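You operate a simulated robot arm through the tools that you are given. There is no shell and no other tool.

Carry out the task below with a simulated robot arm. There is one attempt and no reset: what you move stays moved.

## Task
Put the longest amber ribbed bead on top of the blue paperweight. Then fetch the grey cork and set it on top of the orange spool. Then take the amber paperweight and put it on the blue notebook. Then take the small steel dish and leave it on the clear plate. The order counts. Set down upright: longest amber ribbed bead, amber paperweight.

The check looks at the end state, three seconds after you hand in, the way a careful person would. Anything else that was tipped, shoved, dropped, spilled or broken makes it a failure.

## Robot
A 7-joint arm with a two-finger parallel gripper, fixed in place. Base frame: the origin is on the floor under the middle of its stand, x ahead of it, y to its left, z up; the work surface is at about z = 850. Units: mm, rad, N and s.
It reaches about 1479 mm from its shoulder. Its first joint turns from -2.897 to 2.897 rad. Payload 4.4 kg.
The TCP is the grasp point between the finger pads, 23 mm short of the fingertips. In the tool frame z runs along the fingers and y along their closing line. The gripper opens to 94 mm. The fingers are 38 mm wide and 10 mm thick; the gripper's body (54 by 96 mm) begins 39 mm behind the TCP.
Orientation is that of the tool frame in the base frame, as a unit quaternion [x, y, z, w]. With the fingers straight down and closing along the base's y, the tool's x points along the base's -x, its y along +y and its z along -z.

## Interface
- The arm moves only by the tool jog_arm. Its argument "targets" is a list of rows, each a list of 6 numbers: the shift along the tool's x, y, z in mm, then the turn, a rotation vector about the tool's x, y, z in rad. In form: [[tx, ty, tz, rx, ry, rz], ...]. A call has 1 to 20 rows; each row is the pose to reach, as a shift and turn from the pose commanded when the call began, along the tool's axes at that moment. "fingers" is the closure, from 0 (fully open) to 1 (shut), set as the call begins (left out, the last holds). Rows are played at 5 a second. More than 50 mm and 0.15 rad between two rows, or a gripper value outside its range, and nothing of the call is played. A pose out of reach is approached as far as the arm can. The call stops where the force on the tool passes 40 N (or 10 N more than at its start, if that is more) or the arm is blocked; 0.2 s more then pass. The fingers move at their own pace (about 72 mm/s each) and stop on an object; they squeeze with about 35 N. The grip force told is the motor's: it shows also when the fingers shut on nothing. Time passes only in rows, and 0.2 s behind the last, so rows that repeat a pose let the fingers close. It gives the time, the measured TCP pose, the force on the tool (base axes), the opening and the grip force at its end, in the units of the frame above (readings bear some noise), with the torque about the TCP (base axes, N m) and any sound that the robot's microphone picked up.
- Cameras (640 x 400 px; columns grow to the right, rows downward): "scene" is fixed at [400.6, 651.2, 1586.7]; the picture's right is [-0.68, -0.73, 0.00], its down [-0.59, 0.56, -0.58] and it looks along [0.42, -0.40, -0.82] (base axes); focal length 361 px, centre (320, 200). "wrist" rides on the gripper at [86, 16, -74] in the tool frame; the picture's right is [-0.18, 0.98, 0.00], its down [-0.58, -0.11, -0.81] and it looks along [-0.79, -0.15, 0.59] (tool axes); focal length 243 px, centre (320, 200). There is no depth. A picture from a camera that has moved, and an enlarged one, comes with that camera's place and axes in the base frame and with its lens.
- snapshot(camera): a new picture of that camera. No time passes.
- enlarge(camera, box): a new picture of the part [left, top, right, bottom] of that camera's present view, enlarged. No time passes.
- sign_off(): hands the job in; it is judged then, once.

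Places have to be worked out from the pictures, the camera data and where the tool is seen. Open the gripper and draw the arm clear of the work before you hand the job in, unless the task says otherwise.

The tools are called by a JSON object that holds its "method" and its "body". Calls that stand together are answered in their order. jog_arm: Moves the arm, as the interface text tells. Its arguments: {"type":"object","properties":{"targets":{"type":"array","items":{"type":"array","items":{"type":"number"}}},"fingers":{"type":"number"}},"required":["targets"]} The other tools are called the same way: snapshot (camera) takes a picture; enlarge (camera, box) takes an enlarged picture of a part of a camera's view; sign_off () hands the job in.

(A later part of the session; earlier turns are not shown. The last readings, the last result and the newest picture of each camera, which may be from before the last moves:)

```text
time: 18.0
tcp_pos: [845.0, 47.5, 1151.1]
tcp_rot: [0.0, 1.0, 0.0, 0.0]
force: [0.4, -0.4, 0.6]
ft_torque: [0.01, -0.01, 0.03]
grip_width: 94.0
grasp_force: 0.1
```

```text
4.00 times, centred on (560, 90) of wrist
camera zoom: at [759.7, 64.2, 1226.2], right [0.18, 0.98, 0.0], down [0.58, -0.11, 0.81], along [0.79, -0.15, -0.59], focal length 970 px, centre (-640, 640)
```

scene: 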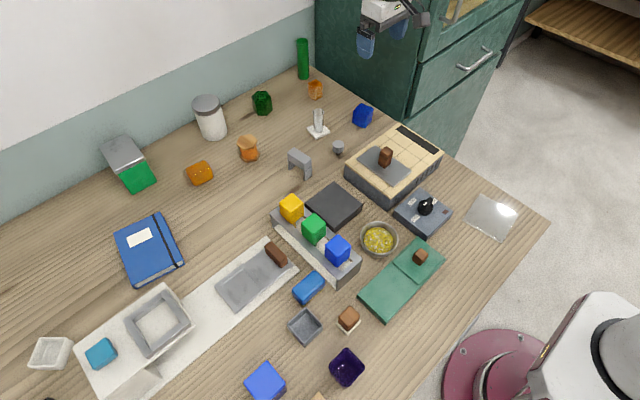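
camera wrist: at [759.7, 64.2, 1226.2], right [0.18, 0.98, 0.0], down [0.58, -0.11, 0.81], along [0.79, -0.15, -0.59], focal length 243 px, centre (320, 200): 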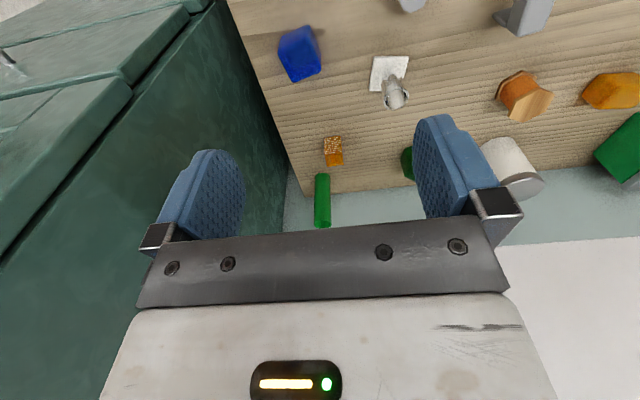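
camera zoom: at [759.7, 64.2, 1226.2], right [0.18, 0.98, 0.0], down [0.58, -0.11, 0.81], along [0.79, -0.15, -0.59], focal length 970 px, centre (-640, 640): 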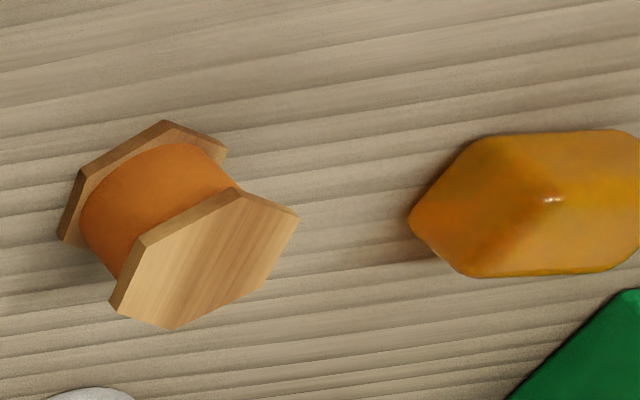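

Both cameras agree: bead centre about (1082.5, 30), 32 mm square and 46 mm tall; blue paperweight centre about (900.5, 11), top about z = 899. I move above the bead.

{"method": "jog_arm", "body": {"targets": [[-40, -3, 0, 0, 0, 0], [-80, -6, 0, 0, 0, 0], [-120, -9, 0, 0, 0, 0], [-160, -12, 10, 0, 0, 0], [-200, -15, 25, 0, 0, 0], [-237, -17, 45, 0, 0, 0], [-237, -17, 85, 0, 0, 0], [-237, -17, 125, 0, 0, 0], [-237, -17, 150, 0, 0, 0]]}}

{"method": "snapshot", "body": {"camera": "wrist"}}

{"method": "snapshot", "body": {"camera": "scene"}}

```text
time: 20.0
tcp_pos: [1084.0, 31.6, 1000.6]
tcp_rot: [0.0, 1.0, -0.001, 0.0]
force: [-0.8, -0.9, 0.1]
ft_torque: [0.01, -0.02, 0.03]
grip_width: 94.1
grasp_force: 0.1
```

```text
taken
camera wrist: at [996.8, 48.8, 1075.4], right [0.18, 0.98, 0.0], down [0.58, -0.11, 0.81], along [0.79, -0.15, -0.59], focal length 243 px, centre (320, 200)
```

wrist: 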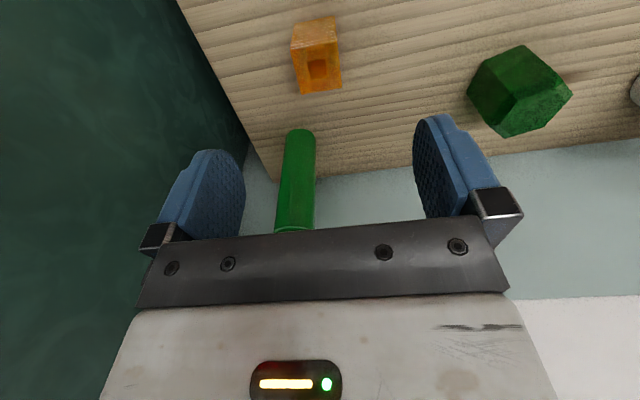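

```text
taken
```

scene: 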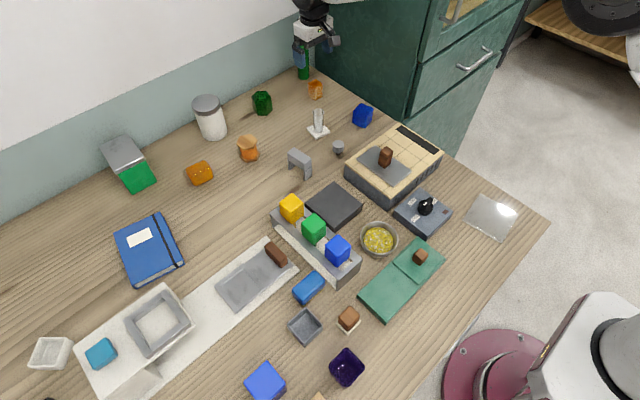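

I zoom to refine the bead centre from this closer view.

{"method": "enlarge", "body": {"camera": "wrist", "box": [276, 5, 356, 105]}}

```text
4.00 times, centred on (316, 55) of wrist
camera zoom: at [996.8, 48.8, 1075.4], right [0.18, 0.98, 0.0], down [0.58, -0.11, 0.81], along [0.79, -0.15, -0.59], focal length 970 px, centre (336, 780)
```

zoom: 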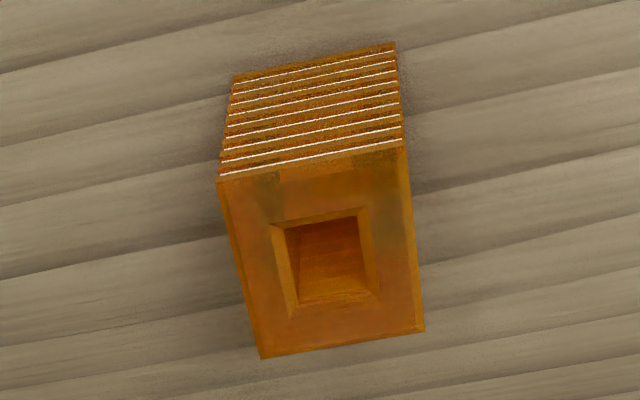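

Bead centre is about (1081, 31), right under the TCP. I descend to z ≈ 884 with the fingers open.

{"method": "jog_arm", "body": {"targets": [[1, 0, 40, 0, 0, 0], [2, 0, 80, 0, 0, 0], [2, 0, 105, 0, 0, 0], [2, 0, 117, 0, 0, 0]], "fingers": 0}}

{"method": "snapshot", "body": {"camera": "wrist"}}

{"method": "enlarge", "body": {"camera": "scene", "box": [270, 40, 370, 110]}}

```text
time: 21.0
tcp_pos: [1081.8, 30.3, 884.5]
tcp_rot: [-0.001, 1.0, 0.0, 0.0]
force: [0.0, -0.2, 0.2]
ft_torque: [0.01, 0.02, 0.02]
grip_width: 94.1
grasp_force: 0.1
```

```text
taken
camera wrist: at [994.2, 48.0, 958.9], right [0.18, 0.98, 0.0], down [0.58, -0.11, 0.81], along [0.79, -0.15, -0.59], focal length 243 px, centre (320, 200)
```

wrist: 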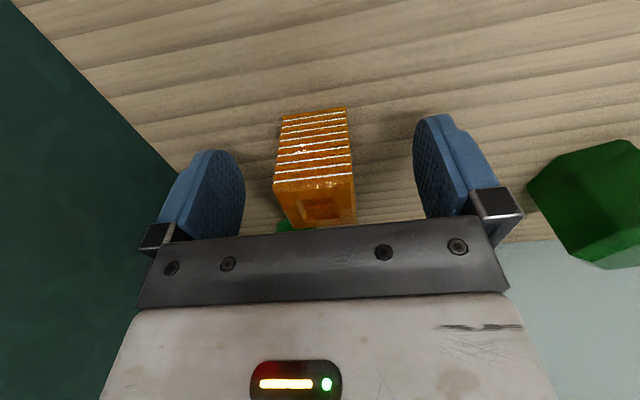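

```text
5.71 times, centred on (320, 75) of scene
camera zoom: at [400.6, 651.2, 1586.7], right [-0.68, -0.73, 0.0], down [-0.59, 0.56, -0.58], along [0.42, -0.4, -0.82], focal length 2061 px, centre (320, 914)
```

zoom: 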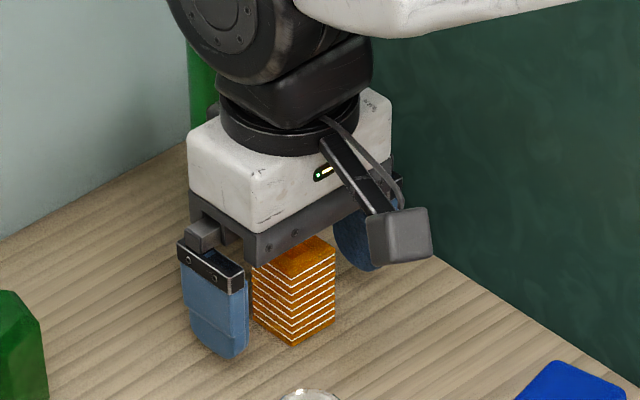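

The bead sits between the fingers, with clear space around. I close the gripper on it.

{"method": "jog_arm", "body": {"targets": [[0, 0, 0, 0, 0, 0], [0, 0, 0, 0, 0, 0], [0, 0, 0, 0, 0, 0], [0, 0, 0, 0, 0, 0], [0, 0, 0, 0, 0, 0]], "fingers": 1}}

{"method": "snapshot", "body": {"camera": "wrist"}}

```text
time: 22.2
tcp_pos: [1080.7, 30.4, 884.3]
tcp_rot: [0.0, 1.0, 0.0, 0.0]
force: [-0.3, -0.1, -0.2]
ft_torque: [0.01, 0.01, 0.0]
grip_width: 31.8
grasp_force: 35.0
```

```text
taken
camera wrist: at [994.3, 48.1, 959.0], right [0.18, 0.98, 0.0], down [0.58, -0.11, 0.81], along [0.79, -0.15, -0.59], focal length 243 px, centre (320, 200)
```

wrist: 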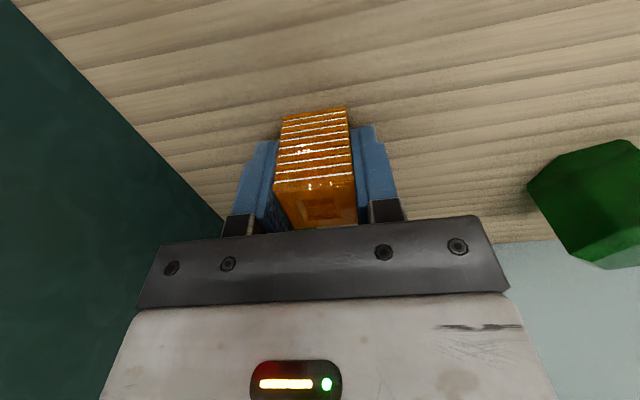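

Gripped at 31.8 mm. I lift straight up and then carry it towards the blue paperweight.

{"method": "jog_arm", "body": {"targets": [[0, 0, -20, 0, 0, 0], [0, 0, -60, 0, 0, 0], [0, 0, -100, 0, 0, 0], [0, 0, -116, 0, 0, 0], [40, -4, -116, 0, 0, 0], [80, -9, -116, 0, 0, 0], [120, -13, -116, 0, 0, 0], [160, -17, -116, 0, 0, 0], [180, -19, -116, 0, 0, 0]]}}

{"method": "snapshot", "body": {"camera": "wrist"}}

{"method": "enlarge", "body": {"camera": "scene", "box": [310, 40, 430, 140]}}

```text
time: 24.2
tcp_pos: [901.3, 10.3, 996.6]
tcp_rot: [0.0, 1.0, -0.001, 0.0]
force: [-0.5, 0.5, -0.5]
ft_torque: [-0.01, 0.01, 0.0]
grip_width: 31.7
grasp_force: 35.1
```

```text
taken
camera wrist: at [814.7, 27.6, 1072.2], right [0.18, 0.98, 0.0], down [0.58, -0.11, 0.81], along [0.79, -0.15, -0.59], focal length 243 px, centre (320, 200)
```

wrist: 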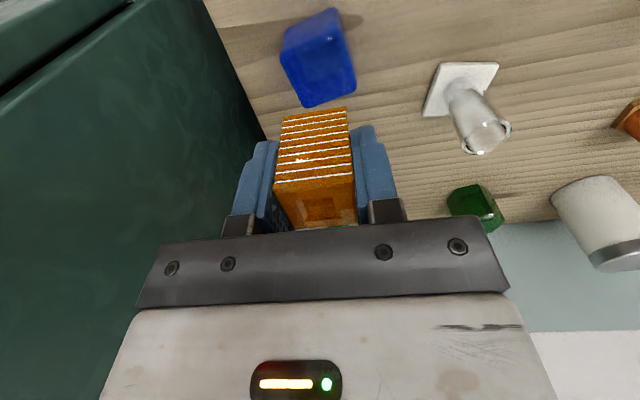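

```text
4.00 times, centred on (370, 90) of scene
camera zoom: at [400.6, 651.2, 1586.7], right [-0.68, -0.73, 0.0], down [-0.59, 0.56, -0.58], along [0.42, -0.4, -0.82], focal length 1443 px, centre (120, 640)
```

zoom: 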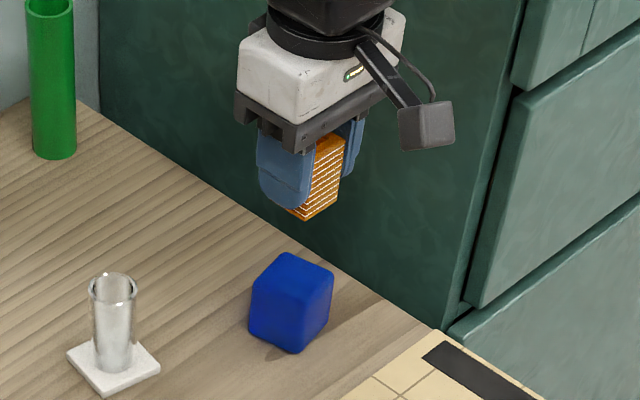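

Now a zoom on the paperweight from here, to align the bead over its centre.

{"method": "enlarge", "body": {"camera": "wrist", "box": [270, 0, 370, 120]}}

```text
3.33 times, centred on (320, 60) of wrist
camera zoom: at [814.7, 27.6, 1072.2], right [0.18, 0.98, 0.0], down [0.58, -0.11, 0.81], along [0.79, -0.15, -0.59], focal length 809 px, centre (320, 667)
```

zoom: 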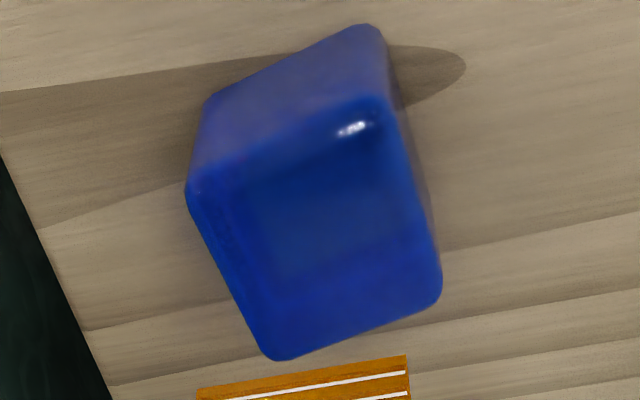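

The paperweight centre is about (899.5, 11.7); the bead hangs 34 mm below the TCP. I shift by about 1 mm and descend to just above contact.

{"method": "jog_arm", "body": {"targets": [[1.5, 1, 25, 0, 0, 0], [1.5, 1, 45, 0, 0, 0], [1.5, 1, 56, 0, 0, 0]]}}

{"method": "snapshot", "body": {"camera": "wrist"}}

{"method": "enlarge", "body": {"camera": "scene", "box": [330, 80, 394, 135]}}

```text
time: 25.0
tcp_pos: [901.4, 11.6, 941.3]
tcp_rot: [-0.001, 1.0, 0.001, -0.001]
force: [-0.2, 0.3, -0.5]
ft_torque: [0.01, 0.02, 0.02]
grip_width: 31.7
grasp_force: 35.1
```

```text
taken
camera wrist: at [814.3, 29.8, 1015.7], right [0.18, 0.98, 0.0], down [0.58, -0.11, 0.81], along [0.79, -0.15, -0.59], focal length 243 px, centre (320, 200)
```

wrist: 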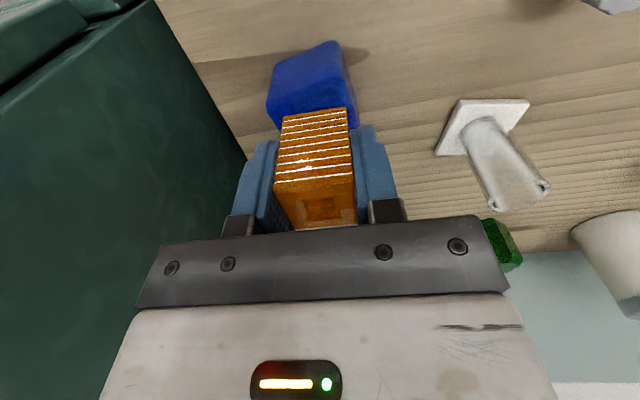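

```text
7.27 times, centred on (362, 108) of scene
camera zoom: at [400.6, 651.2, 1586.7], right [-0.68, -0.73, 0.0], down [-0.59, 0.56, -0.58], along [0.42, -0.4, -0.82], focal length 2623 px, centre (14, 873)
```

zoom: 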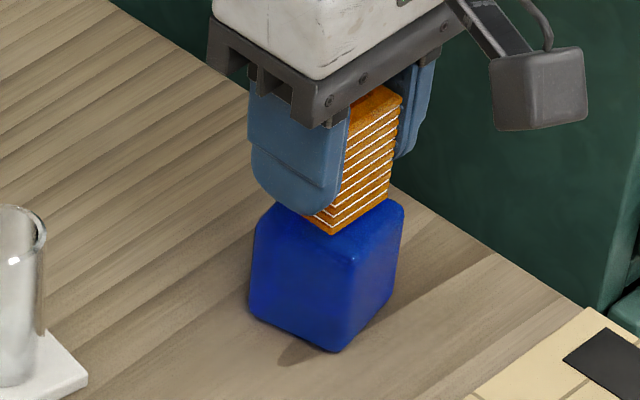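

The bead hovers a few mm over the paperweight and looks centred. I lower it in small steps while watching force.

{"method": "jog_arm", "body": {"targets": [[1, 0, 3, 0, 0, 0], [1, 0, 5, 0, 0, 0], [1, 0, 6, 0, 0, 0]]}}

```text
time: 25.8
tcp_pos: [898.2, 12.0, 936.1]
tcp_rot: [0.0, 1.0, 0.001, 0.0]
force: [1.0, 0.2, 0.1]
ft_torque: [-0.02, 0.01, 0.0]
grip_width: 31.6
grasp_force: 34.6
```

{"method": "enlarge", "body": {"camera": "scene", "box": [345, 95, 385, 130]}}

{"method": "enlarge", "body": {"camera": "wrist", "box": [250, 40, 380, 140]}}

```text
11.43 times, centred on (365, 112) of scene
camera zoom: at [400.6, 651.2, 1586.7], right [-0.68, -0.73, 0.0], down [-0.59, 0.56, -0.58], along [0.42, -0.4, -0.82], focal length 4122 px, centre (-194, 1200)
```

zoom: 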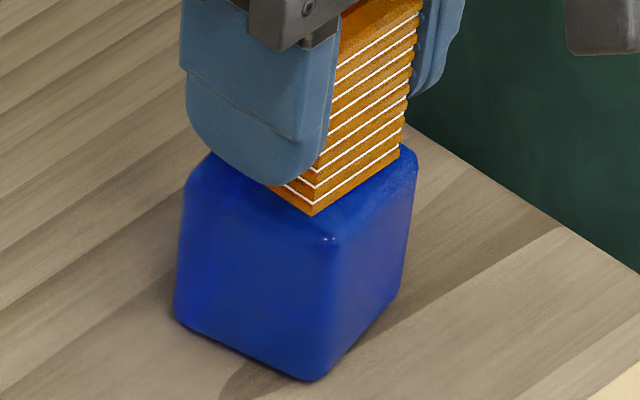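

```text
4.00 times, centred on (315, 90) of wrist
camera zoom: at [812.1, 28.8, 1010.8], right [0.18, 0.98, 0.0], down [0.58, -0.11, 0.81], along [0.79, -0.15, -0.59], focal length 970 px, centre (340, 640)
```

zoom: 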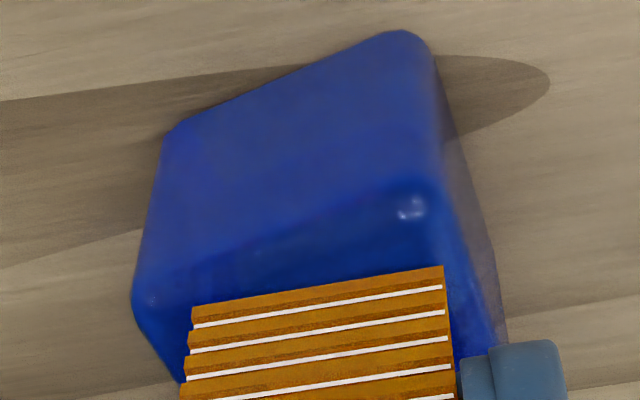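

Almost touching, and well placed. I lower by two more millimetres in small steps.

{"method": "jog_arm", "body": {"targets": [[0, 0, 1, 0, 0, 0], [0, 0, 2, 0, 0, 0]]}}

```text
time: 26.4
tcp_pos: [898.9, 12.3, 934.4]
tcp_rot: [-0.002, 1.0, -0.001, 0.001]
force: [0.6, 0.0, -1.8]
ft_torque: [0.03, -0.02, -0.02]
grip_width: 32.1
grasp_force: 34.3
```

No contact yet. I step down one more millimetre at a time.

{"method": "jog_arm", "body": {"targets": [[0, 0, 0.7, 0, 0, 0], [0, 0, 1.4, 0, 0, 0]]}}

```text
time: 27.0
tcp_pos: [898.8, 11.9, 934.1]
tcp_rot: [-0.001, 1.0, 0.0, 0.001]
force: [3.3, 0.3, 7.6]
ft_torque: [-0.02, 0.02, 0.0]
grip_width: 31.9
grasp_force: 34.7
```

Contact at 7.6 N. I release by opening only partway (about 52 mm), to stay clear of the cabinet side.

{"method": "jog_arm", "body": {"targets": [[0, 0, 0, 0, 0, 0], [0, 0, 0, 0, 0, 0], [0, 0, 0, 0, 0, 0]], "fingers": 0.45}}

{"method": "snapshot", "body": {"camera": "wrist"}}

{"method": "enlarge", "body": {"camera": "scene", "box": [340, 80, 390, 130]}}

```text
time: 27.8
tcp_pos: [899.3, 11.7, 933.0]
tcp_rot: [0.001, 1.0, 0.0, 0.0]
force: [-0.1, 0.0, 0.0]
ft_torque: [-0.01, 0.02, -0.03]
grip_width: 51.9
grasp_force: 0.0
```

```text
taken
camera wrist: at [812.1, 29.4, 1008.0], right [0.18, 0.98, 0.0], down [0.58, -0.11, 0.81], along [0.79, -0.15, -0.59], focal length 243 px, centre (320, 200)
```

wrist: 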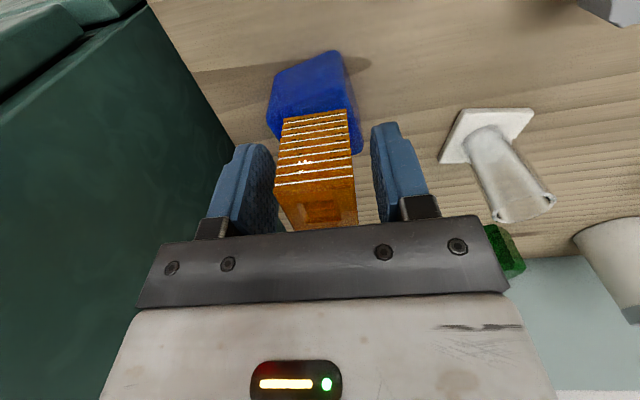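

```text
8.00 times, centred on (365, 105) of scene
camera zoom: at [400.6, 651.2, 1586.7], right [-0.68, -0.73, 0.0], down [-0.59, 0.56, -0.58], along [0.42, -0.4, -0.82], focal length 2885 px, centre (-40, 960)
```

zoom: 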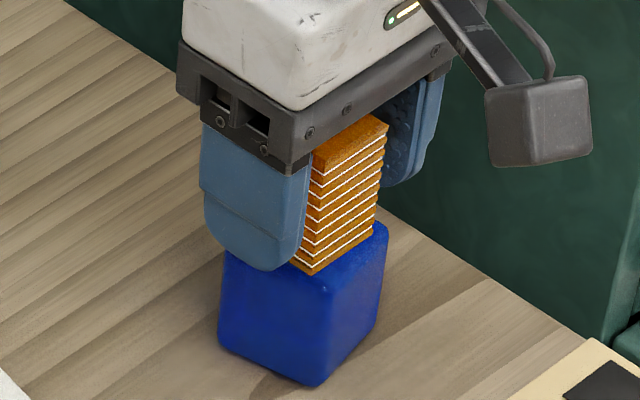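

The bead stands released on the paperweight. I raise the gripper straight up to z ≈ 1050 and check.

{"method": "jog_arm", "body": {"targets": [[0, 0, -15, 0, 0, 0], [0, 0, -40, 0, 0, 0], [0, 0, -80, 0, 0, 0], [0, 0, -117, 0, 0, 0]]}}

{"method": "snapshot", "body": {"camera": "wrist"}}

{"method": "enlarge", "body": {"camera": "scene", "box": [300, 70, 420, 170]}}

```text
time: 28.8
tcp_pos: [897.1, 10.7, 1051.9]
tcp_rot: [0.0, 1.0, -0.001, -0.001]
force: [-0.3, 0.8, -0.8]
ft_torque: [-0.01, 0.01, 0.0]
grip_width: 51.8
grasp_force: 0.0
```

```text
taken
camera wrist: at [811.6, 27.7, 1126.0], right [0.18, 0.98, 0.0], down [0.58, -0.11, 0.81], along [0.79, -0.15, -0.59], focal length 243 px, centre (320, 200)
```

wrist: 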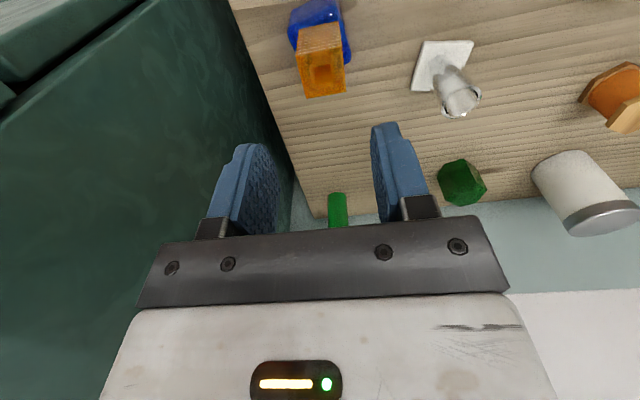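

```text
4.00 times, centred on (360, 120) of scene
camera zoom: at [400.6, 651.2, 1586.7], right [-0.68, -0.73, 0.0], down [-0.59, 0.56, -0.58], along [0.42, -0.4, -0.82], focal length 1443 px, centre (160, 520)
```

zoom: 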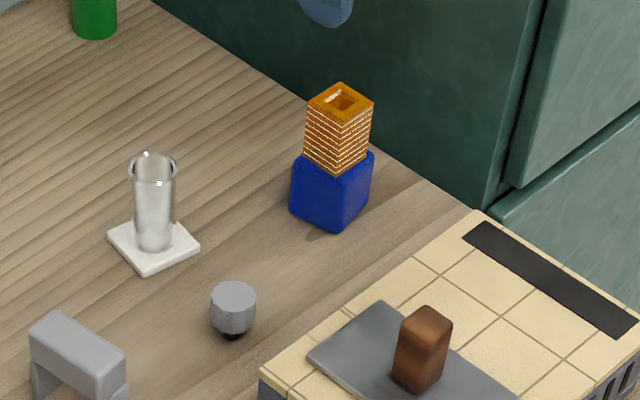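

The bead stands well centred. Next is the cork at about (859, 152), total height about 40 mm; I move above it with yaw −1.0 rad so that the wrist camera housing stays clear of the burner handle.

{"method": "jog_arm", "body": {"targets": [[5, 17, 0, 0, 0, 0.125], [10, 35, 0, 0, 0, 0.25], [15, 52, 0, 0, 0, 0.375], [20, 70, 0, 0, 0, 0.5], [25, 87, 0, 0, 0, 0.625], [30, 105, 0, 0, 0, 0.75], [35, 122, 0, 0, 0, 0.875], [40, 140, 0, 0, 0, 1.0], [40, 140, 20, 0, 0, 1.0]]}}

{"method": "snapshot", "body": {"camera": "wrist"}}

{"method": "enlarge", "body": {"camera": "scene", "box": [280, 60, 440, 180]}}

```text
time: 30.8
tcp_pos: [859.7, 152.1, 1030.7]
tcp_rot: [0.48, 0.877, 0.0, 0.0]
force: [0.1, 0.6, 0.2]
ft_torque: [0.01, 0.01, 0.02]
grip_width: 51.7
grasp_force: 0.1
```

```text
taken
camera wrist: at [824.8, 234.7, 1105.1], right [0.93, 0.38, 0.0], down [0.22, -0.55, 0.81], along [0.3, -0.75, -0.59], focal length 243 px, centre (320, 200)
```

wrist: 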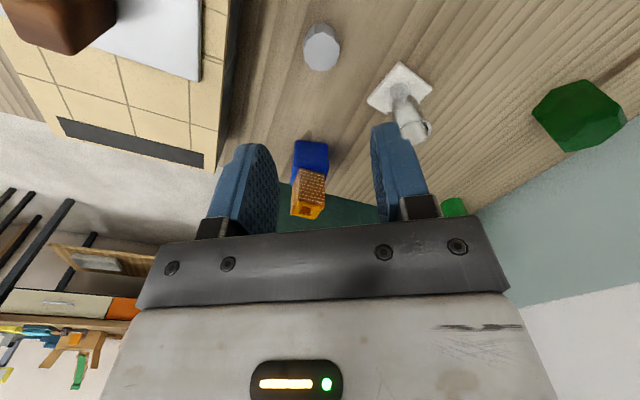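

```text
3.33 times, centred on (360, 120) of scene
camera zoom: at [400.6, 651.2, 1586.7], right [-0.68, -0.73, 0.0], down [-0.59, 0.56, -0.58], along [0.42, -0.4, -0.82], focal length 1202 px, centre (187, 467)
```

zoom: 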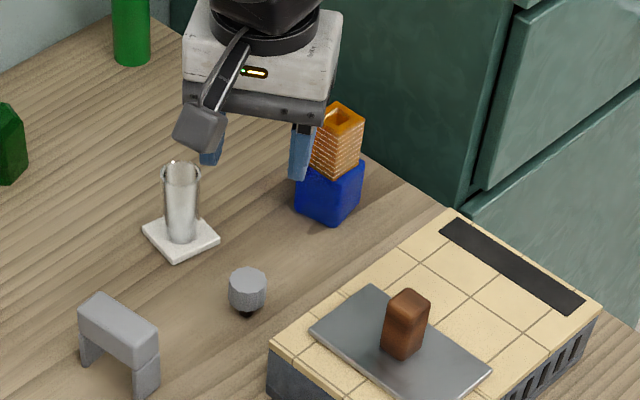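

I refine the cork's centre with a zoomed wrist view.

{"method": "enlarge", "body": {"camera": "wrist", "box": [290, 10, 354, 80]}}

```text
5.71 times, centred on (322, 45) of wrist
camera zoom: at [824.8, 234.7, 1105.1], right [0.93, 0.38, 0.0], down [0.22, -0.55, 0.81], along [0.3, -0.75, -0.59], focal length 1386 px, centre (309, 1086)
```

zoom: 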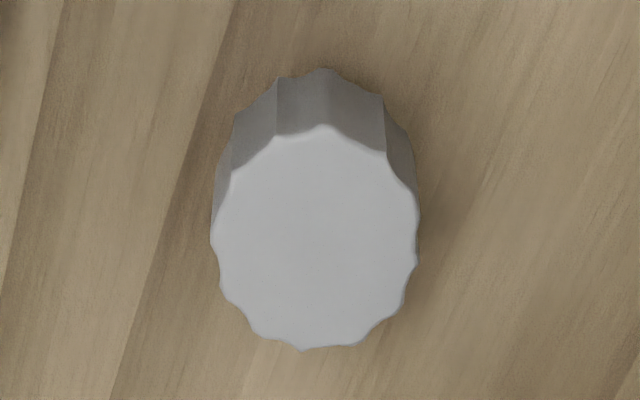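

Cork centre about (858.5, 153). I descend over it with the fingers at 52 mm.

{"method": "jog_arm", "body": {"targets": [[1, -0.5, 45, 0, 0, 0], [1, -0.5, 90, 0, 0, 0], [1, -0.5, 125, 0, 0, 0], [1, -0.5, 143, 0, 0, 0], [1, -0.5, 151, 0, 0, 0]]}}

{"method": "snapshot", "body": {"camera": "wrist"}}

{"method": "enlarge", "body": {"camera": "scene", "box": [290, 80, 410, 180]}}

```text
time: 32.0
tcp_pos: [858.8, 152.9, 877.2]
tcp_rot: [0.48, 0.877, 0.0, 0.0]
force: [0.0, 0.2, -0.6]
ft_torque: [0.0, 0.0, 0.0]
grip_width: 51.9
grasp_force: 0.1
```

```text
taken
camera wrist: at [824.1, 235.2, 953.2], right [0.93, 0.38, 0.0], down [0.22, -0.55, 0.81], along [0.3, -0.75, -0.59], focal length 243 px, centre (320, 200)
```

wrist: 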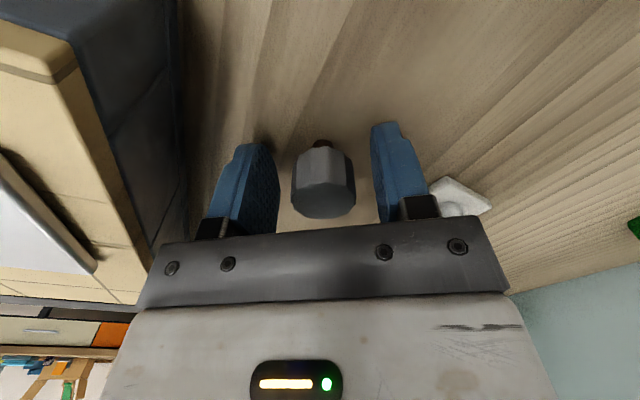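

```text
4.00 times, centred on (350, 130) of scene
camera zoom: at [400.6, 651.2, 1586.7], right [-0.68, -0.73, 0.0], down [-0.59, 0.56, -0.58], along [0.42, -0.4, -0.82], focal length 1443 px, centre (200, 480)
```

zoom: 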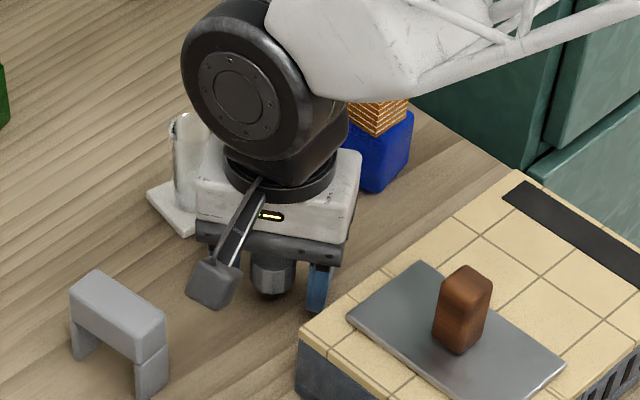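

The cork is centred between the fingers. I close on it.

{"method": "jog_arm", "body": {"targets": [[0, 0, 0, 0, 0, 0], [0, 0, 0, 0, 0, 0], [0, 0, 0, 0, 0, 0], [0, 0, 0, 0, 0, 0]], "fingers": 1}}

{"method": "snapshot", "body": {"camera": "wrist"}}

```text
time: 33.0
tcp_pos: [858.0, 154.0, 878.8]
tcp_rot: [0.48, 0.877, 0.001, 0.0]
force: [0.9, -0.1, 0.2]
ft_torque: [-0.03, 0.01, 0.01]
grip_width: 28.2
grasp_force: 35.3
```

```text
taken
camera wrist: at [824.0, 235.2, 953.2], right [0.93, 0.38, 0.0], down [0.22, -0.55, 0.81], along [0.3, -0.75, -0.59], focal length 243 px, centre (320, 200)
```

wrist: 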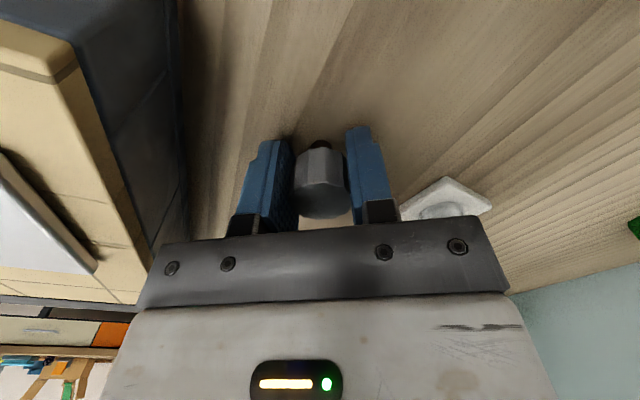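

Gripped at 28.2 mm. I lift and carry the cork towards the spool at about (1020, 333).

{"method": "jog_arm", "body": {"targets": [[0, 0, -20, 0, 0, 0], [0, 0, -60, 0, 0, 0], [0, 0, -100, 0, 0, 0], [0, 0, -135, 0, 0, 0], [11, 38, -135, 0, 0, 0], [22, 76, -135, 0, 0, 0], [33, 114, -135, 0, 0, 0], [44, 152, -135, 0, 0, 0], [55, 190, -135, 0, 0, 0], [67, 230, -135, 0, 0, 0]]}}

{"method": "snapshot", "body": {"camera": "wrist"}}

{"method": "enlarge", "body": {"camera": "scene", "box": [180, 80, 340, 200]}}

```text
time: 35.2
tcp_pos: [1015.3, 331.5, 1019.5]
tcp_rot: [0.479, 0.878, 0.001, 0.0]
force: [-0.2, -0.2, 0.2]
ft_torque: [-0.01, 0.02, 0.0]
grip_width: 27.9
grasp_force: 35.1
```

```text
taken
camera wrist: at [982.6, 414.5, 1094.2], right [0.93, 0.38, 0.0], down [0.22, -0.55, 0.81], along [0.3, -0.75, -0.59], focal length 243 px, centre (320, 200)
```

wrist: 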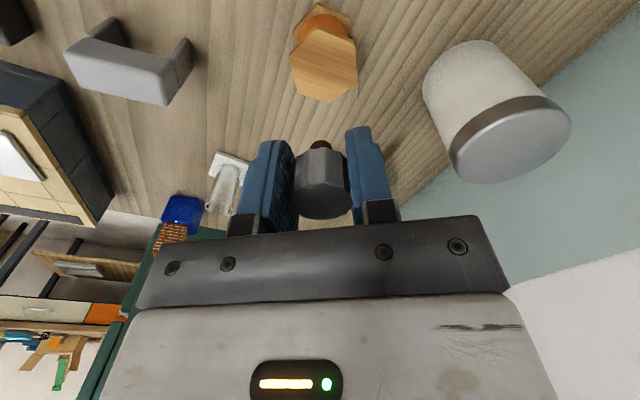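

```text
3.33 times, centred on (260, 140) of scene
camera zoom: at [400.6, 651.2, 1586.7], right [-0.68, -0.73, 0.0], down [-0.59, 0.56, -0.58], along [0.42, -0.4, -0.82], focal length 1202 px, centre (520, 400)
```

zoom: 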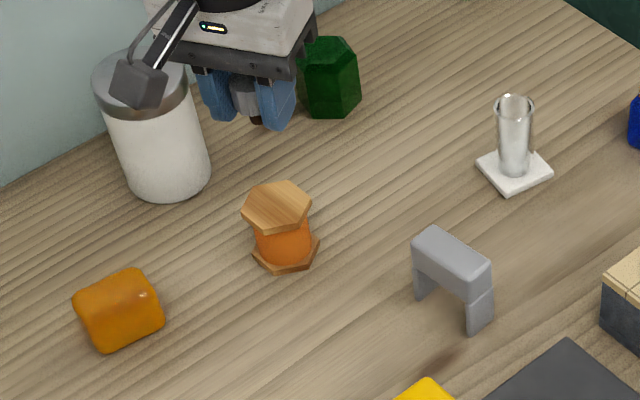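

{"method": "enlarge", "body": {"camera": "wrist", "box": [274, 0, 374, 110]}}

{"method": "enlarge", "body": {"camera": "scene", "box": [232, 128, 268, 166]}}

{"method": "enlarge", "body": {"camera": "wrist", "box": [284, 130, 364, 230]}}

```text
3.64 times, centred on (324, 55) of wrist
camera zoom: at [982.6, 414.5, 1094.2], right [0.93, 0.38, 0.0], down [0.22, -0.55, 0.81], along [0.3, -0.75, -0.59], focal length 882 px, centre (306, 727)
```

zoom: 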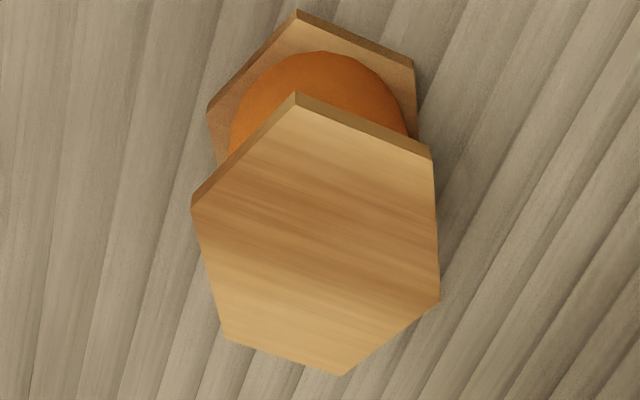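

```text
10.53 times, centred on (250, 147) of scene
camera zoom: at [400.6, 651.2, 1586.7], right [-0.68, -0.73, 0.0], down [-0.59, 0.56, -0.58], along [0.42, -0.4, -0.82], focal length 3796 px, centre (1057, 758)
```

zoom: 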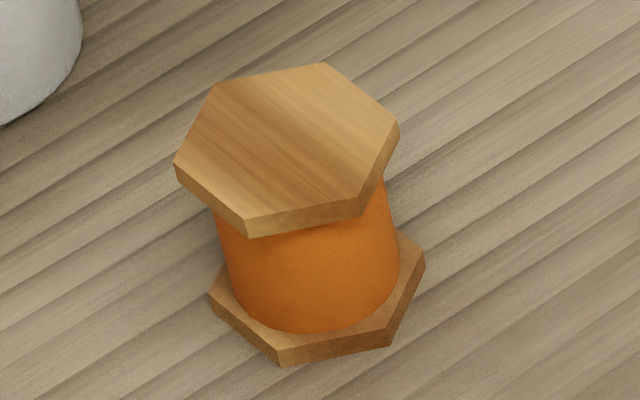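

```text
4.00 times, centred on (324, 180) of wrist
camera zoom: at [982.6, 414.5, 1094.2], right [0.93, 0.38, 0.0], down [0.22, -0.55, 0.81], along [0.3, -0.75, -0.59], focal length 970 px, centre (304, 280)
```

zoom: 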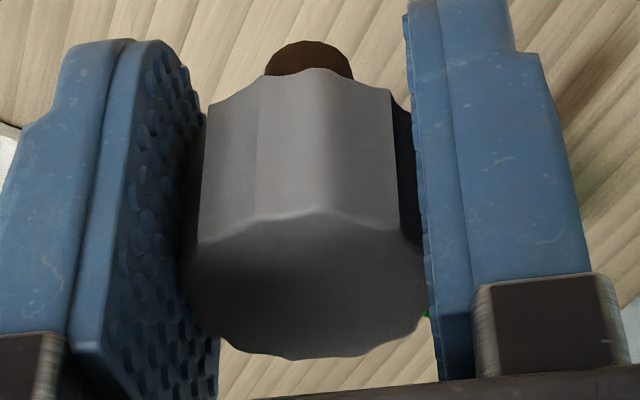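

Triangulating both cameras gives the spool top at z ≈ 906, centre (1018.7, 333). I shift about 3 mm in +x and descend to a few mm above.

{"method": "jog_arm", "body": {"targets": [[-1.6, 2.5, 25, 0, 0, 0], [-1.6, 2.5, 50, 0, 0, 0], [-1.6, 2.5, 68, 0, 0, 0], [-1.6, 2.5, 78, 0, 0, 0]]}}

{"method": "enlarge", "body": {"camera": "wrist", "box": [260, 60, 390, 230]}}

{"method": "enlarge", "body": {"camera": "scene", "box": [220, 110, 280, 166]}}

```text
time: 36.2
tcp_pos: [1016.2, 333.2, 937.1]
tcp_rot: [0.479, 0.878, 0.001, 0.0]
force: [-0.3, 0.5, -0.4]
ft_torque: [-0.04, -0.01, -0.01]
grip_width: 28.0
grasp_force: 35.8
```

```text
2.35 times, centred on (325, 145) of wrist
camera zoom: at [983.8, 415.6, 1012.2], right [0.93, 0.38, 0.0], down [0.22, -0.55, 0.81], along [0.3, -0.75, -0.59], focal length 571 px, centre (308, 329)
```

zoom: 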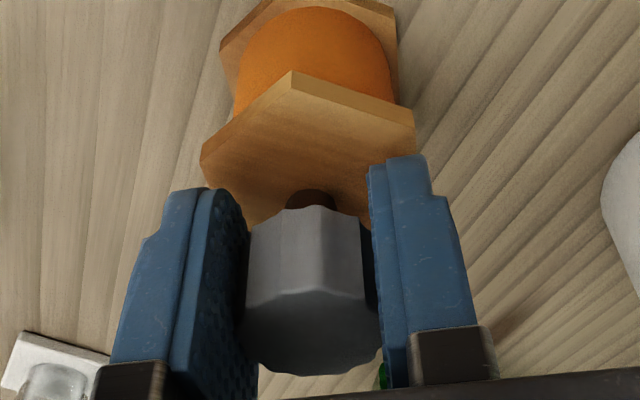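

```text
7.14 times, centred on (250, 138) of scene
camera zoom: at [400.6, 651.2, 1586.7], right [-0.68, -0.73, 0.0], down [-0.59, 0.56, -0.58], along [0.42, -0.4, -0.82], focal length 2576 px, centre (820, 643)
```

zoom: 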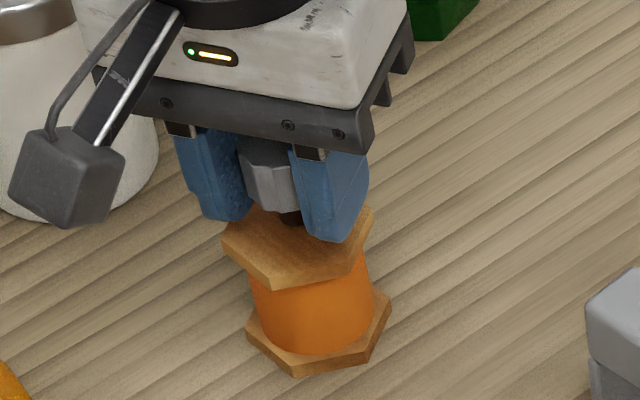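

The stem is just above the spool's centre. I lower in small steps until contact.

{"method": "jog_arm", "body": {"targets": [[0, 0, 1, 0, 0, 0], [0, 0, 2, 0, 0, 0]]}}

```text
time: 36.8
tcp_pos: [1017.5, 333.4, 934.7]
tcp_rot: [0.479, 0.878, 0.0, 0.001]
force: [-1.3, 1.1, -0.4]
ft_torque: [0.01, -0.02, -0.01]
grip_width: 28.1
grasp_force: 34.9
```

{"method": "jog_arm", "body": {"targets": [[0, 0, 0.8, 0, 0, 0], [0, 0, 1.5, 0, 0, 0]]}}

```text
time: 37.4
tcp_pos: [1017.1, 334.3, 933.5]
tcp_rot: [0.479, 0.878, 0.0, -0.001]
force: [-0.5, -0.1, 0.0]
ft_torque: [-0.03, 0.0, 0.04]
grip_width: 28.0
grasp_force: 35.0
```

No contact force yet; I continue with small steps.

{"method": "jog_arm", "body": {"targets": [[0, 0, 0.8, 0, 0, 0], [0, 0, 1.5, 0, 0, 0]]}}

{"method": "enlarge", "body": {"camera": "scene", "box": [232, 125, 268, 155]}}

```text
time: 38.0
tcp_pos: [1017.4, 335.0, 931.7]
tcp_rot: [0.479, 0.878, 0.001, 0.001]
force: [-0.3, 1.8, 10.1]
ft_torque: [-0.01, 0.02, -0.03]
grip_width: 28.1
grasp_force: 35.2
```

```text
13.33 times, centred on (250, 140) of scene
camera zoom: at [400.6, 651.2, 1586.7], right [-0.68, -0.73, 0.0], down [-0.59, 0.56, -0.58], along [0.42, -0.4, -0.82], focal length 4809 px, centre (1253, 1000)
```

zoom: 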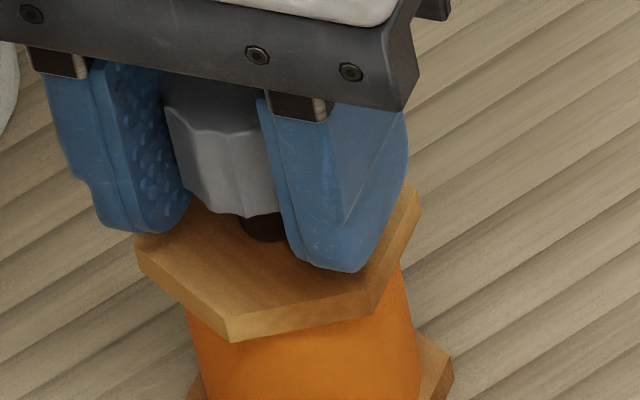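

Contact at 10 N. I open partway to 52 mm to release the cork.

{"method": "jog_arm", "body": {"targets": [[0, 0, -0.5, 0, 0, 0], [0, 0, -0.5, 0, 0, 0], [0, 0, -0.5, 0, 0, 0]], "fingers": 0.45}}

{"method": "enlarge", "body": {"camera": "wrist", "box": [240, 60, 410, 230]}}

{"method": "enlarge", "body": {"camera": "scene", "box": [220, 110, 280, 166]}}

```text
time: 38.8
tcp_pos: [1017.6, 332.5, 932.2]
tcp_rot: [0.479, 0.878, 0.0, 0.0]
force: [-0.6, -0.8, -0.4]
ft_torque: [0.01, 0.01, 0.03]
grip_width: 51.9
grasp_force: 0.1
```

```text
2.35 times, centred on (325, 145) of wrist
camera zoom: at [984.4, 416.5, 1006.3], right [0.93, 0.38, 0.0], down [0.22, -0.55, 0.81], along [0.3, -0.75, -0.59], focal length 571 px, centre (308, 329)
```

zoom: 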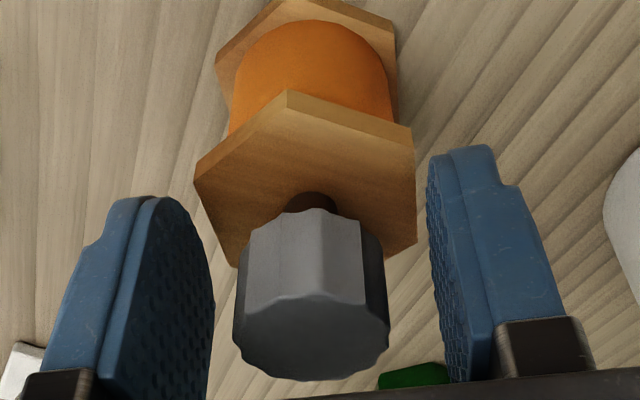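

```text
7.14 times, centred on (250, 138) of scene
camera zoom: at [400.6, 651.2, 1586.7], right [-0.68, -0.73, 0.0], down [-0.59, 0.56, -0.58], along [0.42, -0.4, -0.82], focal length 2576 px, centre (820, 643)
```

zoom: 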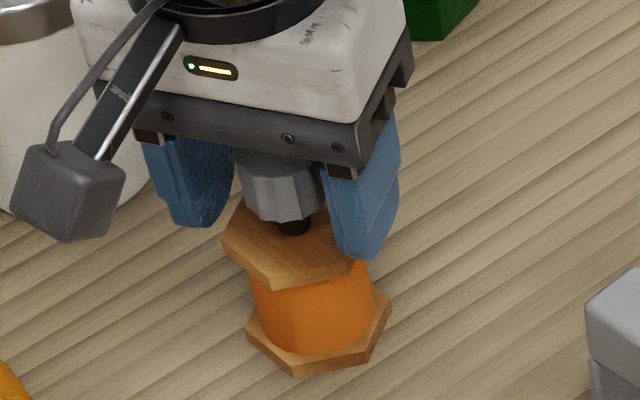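

The cork stands on the spool, released. I rise straight up.

{"method": "jog_arm", "body": {"targets": [[0, 0, -15, 0, 0, 0], [0, 0, -40, 0, 0, 0], [0, 0, -80, 0, 0, 0], [0, 0, -115, 0, 0, 0]]}}

{"method": "snapshot", "body": {"camera": "wrist"}}

{"method": "enlarge", "body": {"camera": "scene", "box": [160, 100, 320, 200]}}

```text
time: 39.8
tcp_pos: [1018.5, 335.1, 1044.7]
tcp_rot: [0.479, 0.878, -0.001, -0.001]
force: [0.2, -0.9, -0.6]
ft_torque: [-0.03, -0.03, -0.02]
grip_width: 51.6
grasp_force: 0.1
```

```text
taken
camera wrist: at [985.8, 418.5, 1119.5], right [0.93, 0.38, 0.0], down [0.22, -0.55, 0.81], along [0.3, -0.75, -0.59], focal length 243 px, centre (320, 200)
```

wrist: 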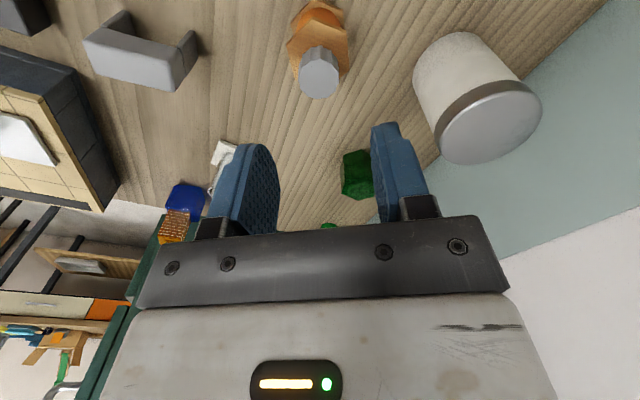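

```text
4.00 times, centred on (240, 150) of scene
camera zoom: at [400.6, 651.2, 1586.7], right [-0.68, -0.73, 0.0], down [-0.59, 0.56, -0.58], along [0.42, -0.4, -0.82], focal length 1443 px, centre (640, 400)
```

zoom: 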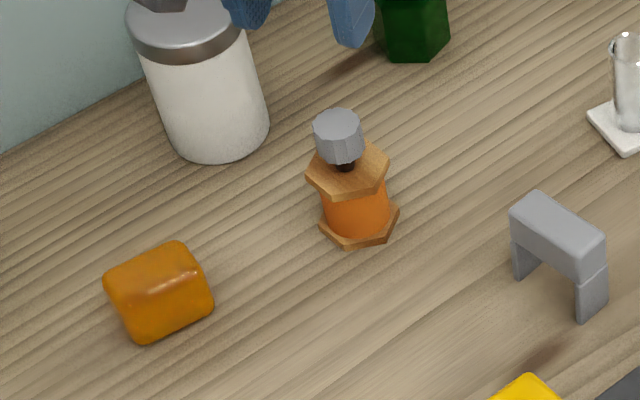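

The cork stands on the spool. Now I move to look closely at the amber paperweight from the robot side, turning yaw back to zero.

{"method": "jog_arm", "body": {"targets": [[22, -3, -10, 0, 0, -0.125], [44, -7, -20, 0, 0, -0.25], [66, -10, -20, 0, 0, -0.375], [88, -13, -20, 0, 0, -0.5], [110, -16, -20, 0, 0, -0.625], [133, -20, -20, 0, 0, -0.75], [155, -23, -20, 0, 0, -0.875], [177, -26, -20, 0, 0, -1.0]]}}

{"method": "snapshot", "body": {"camera": "wrist"}}

{"method": "enlarge", "body": {"camera": "wrist", "box": [250, 80, 410, 200]}}

```text
time: 41.6
tcp_pos: [901.5, 468.3, 1067.9]
tcp_rot: [-0.001, 1.0, 0.0, 0.001]
force: [-0.2, -0.3, 0.4]
ft_torque: [-0.03, 0.0, -0.01]
grip_width: 51.9
grasp_force: 0.1
```

```text
taken
camera wrist: at [814.5, 486.4, 1141.9], right [0.18, 0.98, 0.0], down [0.58, -0.11, 0.81], along [0.79, -0.15, -0.59], focal length 243 px, centre (320, 200)
```

wrist: 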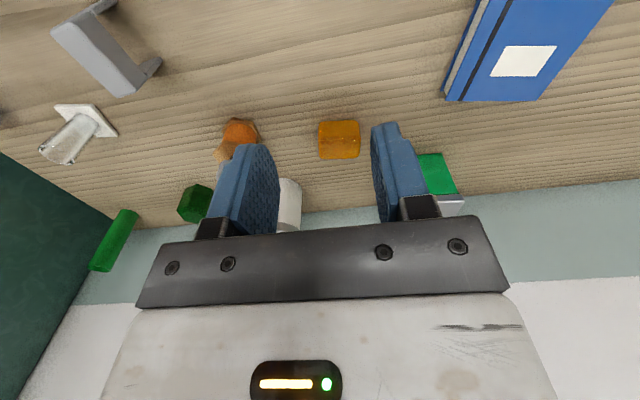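

```text
3.33 times, centred on (330, 140) of wrist
camera zoom: at [814.5, 486.4, 1141.9], right [0.18, 0.98, 0.0], down [0.58, -0.11, 0.81], along [0.79, -0.15, -0.59], focal length 809 px, centre (287, 400)
```

zoom: 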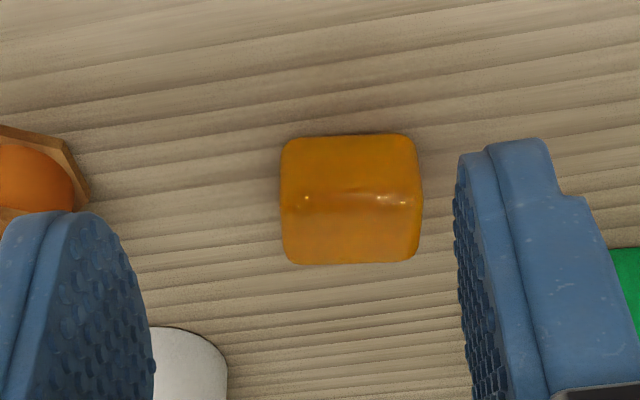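

The ridge shows it may be lying on its side. I look at it along its axis (from −y towards +y) to see its cross-section.

{"method": "jog_arm", "body": {"targets": [[-13, -15, 0, 0, 0, -0.14], [-26, -31, 0, 0, 0, -0.28], [-39, -46, 0, 0, 0, -0.42], [-52, -61, 0, 0, 0, -0.56], [-65, -76, 0, 0, 0, -0.7], [-79, -92, 0, 0, 0, -0.84], [-92, -107, 0, 0, 0, -0.98], [-105, -122, 0, 0, 0, -1.12], [-118, -137, 0, 0, 0, -1.26], [-131, -153, 0, 0, 0, -1.4], [-144, -168, 0, 0, 0, -1.54]]}}

{"method": "snapshot", "body": {"camera": "wrist"}}

```text
time: 44.0
tcp_pos: [1045.0, 299.6, 1068.2]
tcp_rot: [-0.698, 0.716, 0.0, -0.001]
force: [0.2, -0.1, -0.4]
ft_torque: [0.02, 0.0, 0.01]
grip_width: 52.0
grasp_force: 0.1
```

```text
taken
camera wrist: at [1025.0, 215.2, 1143.5], right [-0.98, 0.21, 0.0], down [0.12, 0.58, 0.81], along [0.17, 0.79, -0.59], focal length 243 px, centre (320, 200)
```

wrist: 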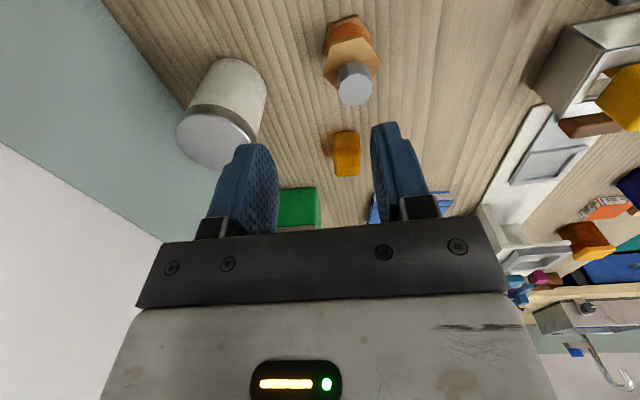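

{"method": "enlarge", "body": {"camera": "wrist", "box": [315, 115, 375, 190]}}

{"method": "enlarge", "body": {"camera": "scene", "box": [180, 155, 220, 192]}}

```text
5.33 times, centred on (345, 152) of wrist
camera zoom: at [1025.0, 215.2, 1143.5], right [-0.98, 0.21, 0.0], down [0.12, 0.58, 0.81], along [0.17, 0.79, -0.59], focal length 1294 px, centre (187, 453)
```

zoom: 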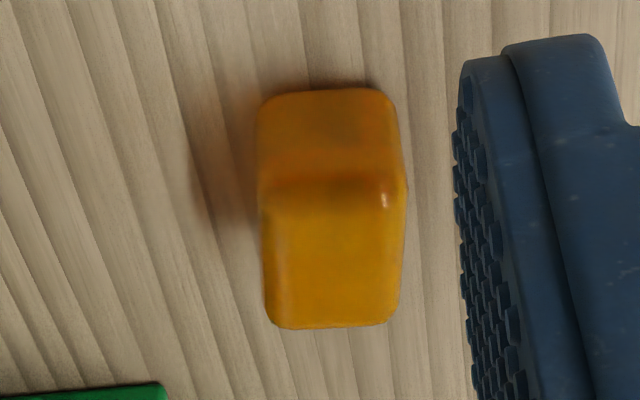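

```text
10.81 times, centred on (200, 174) of scene
camera zoom: at [400.6, 651.2, 1586.7], right [-0.68, -0.73, 0.0], down [-0.59, 0.56, -0.58], along [0.42, -0.4, -0.82], focal length 3899 px, centre (1617, 486)
```

zoom: 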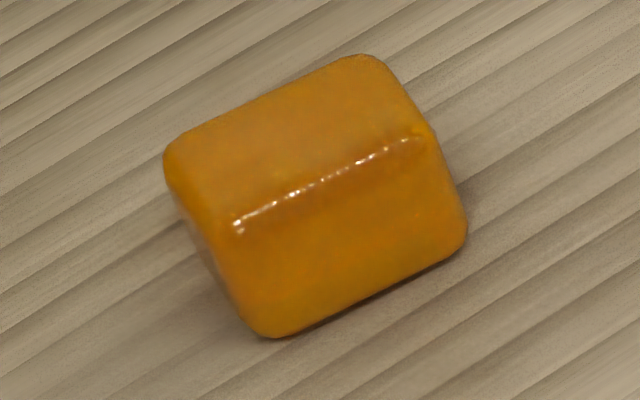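

It is a rounded block, about 38 × 53 × 42 mm, long side roughly along y (yaw about −9°). I want to see its +y end too, so I turn the wrist to yaw −90° on the far side of it.

{"method": "jog_arm", "body": {"targets": [[-13, 0, -2, 0, 0, 0.14], [-26, 0, -4, 0, 0, 0.28], [-39, 0, -6, 0, 0, 0.42], [-52, 0, -8, 0, 0, 0.56], [-65, 0, -10, 0, 0, 0.7], [-78, 0, -12, 0, 0, 0.84], [-91, 0, -14, 0, 0, 0.98], [-104, 0, -16, 0, 0, 1.12], [-117, 0, -18, 0, 0, 1.26], [-130, 0, -20, 0, 0, 1.4], [-143, 0, -20, 0, 0, 1.54], [-156, 0, -20, 0, 0, 1.68], [-169, 0, -20, 0, 0, 1.82], [-182, 0, -20, 0, 0, 1.96], [-195, 0, -20, 0, 0, 2.1], [-208, 0, -20, 0, 0, 2.24], [-221, 0, -20, 0, 0, 2.38], [-234, 0, -20, 0, 0, 2.52], [-247, 0, -20, 0, 0, 2.66], [-260, 0, -20, 0, 0, 2.8]]}}

{"method": "snapshot", "body": {"camera": "wrist"}}

```text
time: 48.2
tcp_pos: [1050.5, 561.2, 1086.9]
tcp_rot: [0.59, 0.808, 0.001, 0.0]
force: [-0.7, 1.3, 0.8]
ft_torque: [-0.01, 0.01, -0.01]
grip_width: 51.5
grasp_force: 0.1
```

```text
taken
camera wrist: at [1040.6, 648.3, 1162.3], right [0.99, 0.12, 0.0], down [0.07, -0.59, 0.81], along [0.1, -0.8, -0.59], focal length 243 px, centre (320, 200)
```

wrist: 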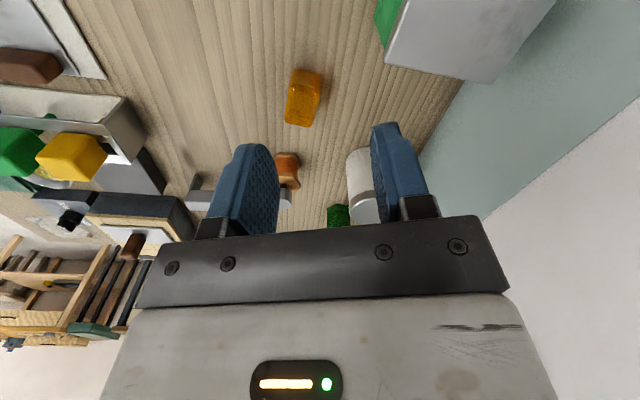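

{"method": "enlarge", "body": {"camera": "wrist", "box": [274, 55, 334, 140]}}

```text
4.71 times, centred on (304, 98) of wrist
camera zoom: at [1040.6, 648.3, 1162.3], right [0.99, 0.12, 0.0], down [0.07, -0.59, 0.81], along [0.1, -0.8, -0.59], focal length 1142 px, centre (395, 682)
```

zoom: 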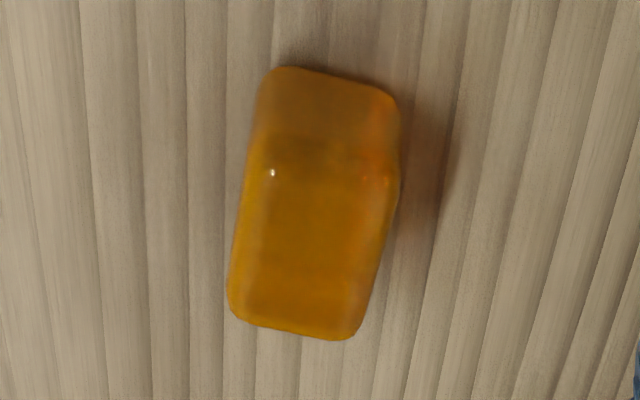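

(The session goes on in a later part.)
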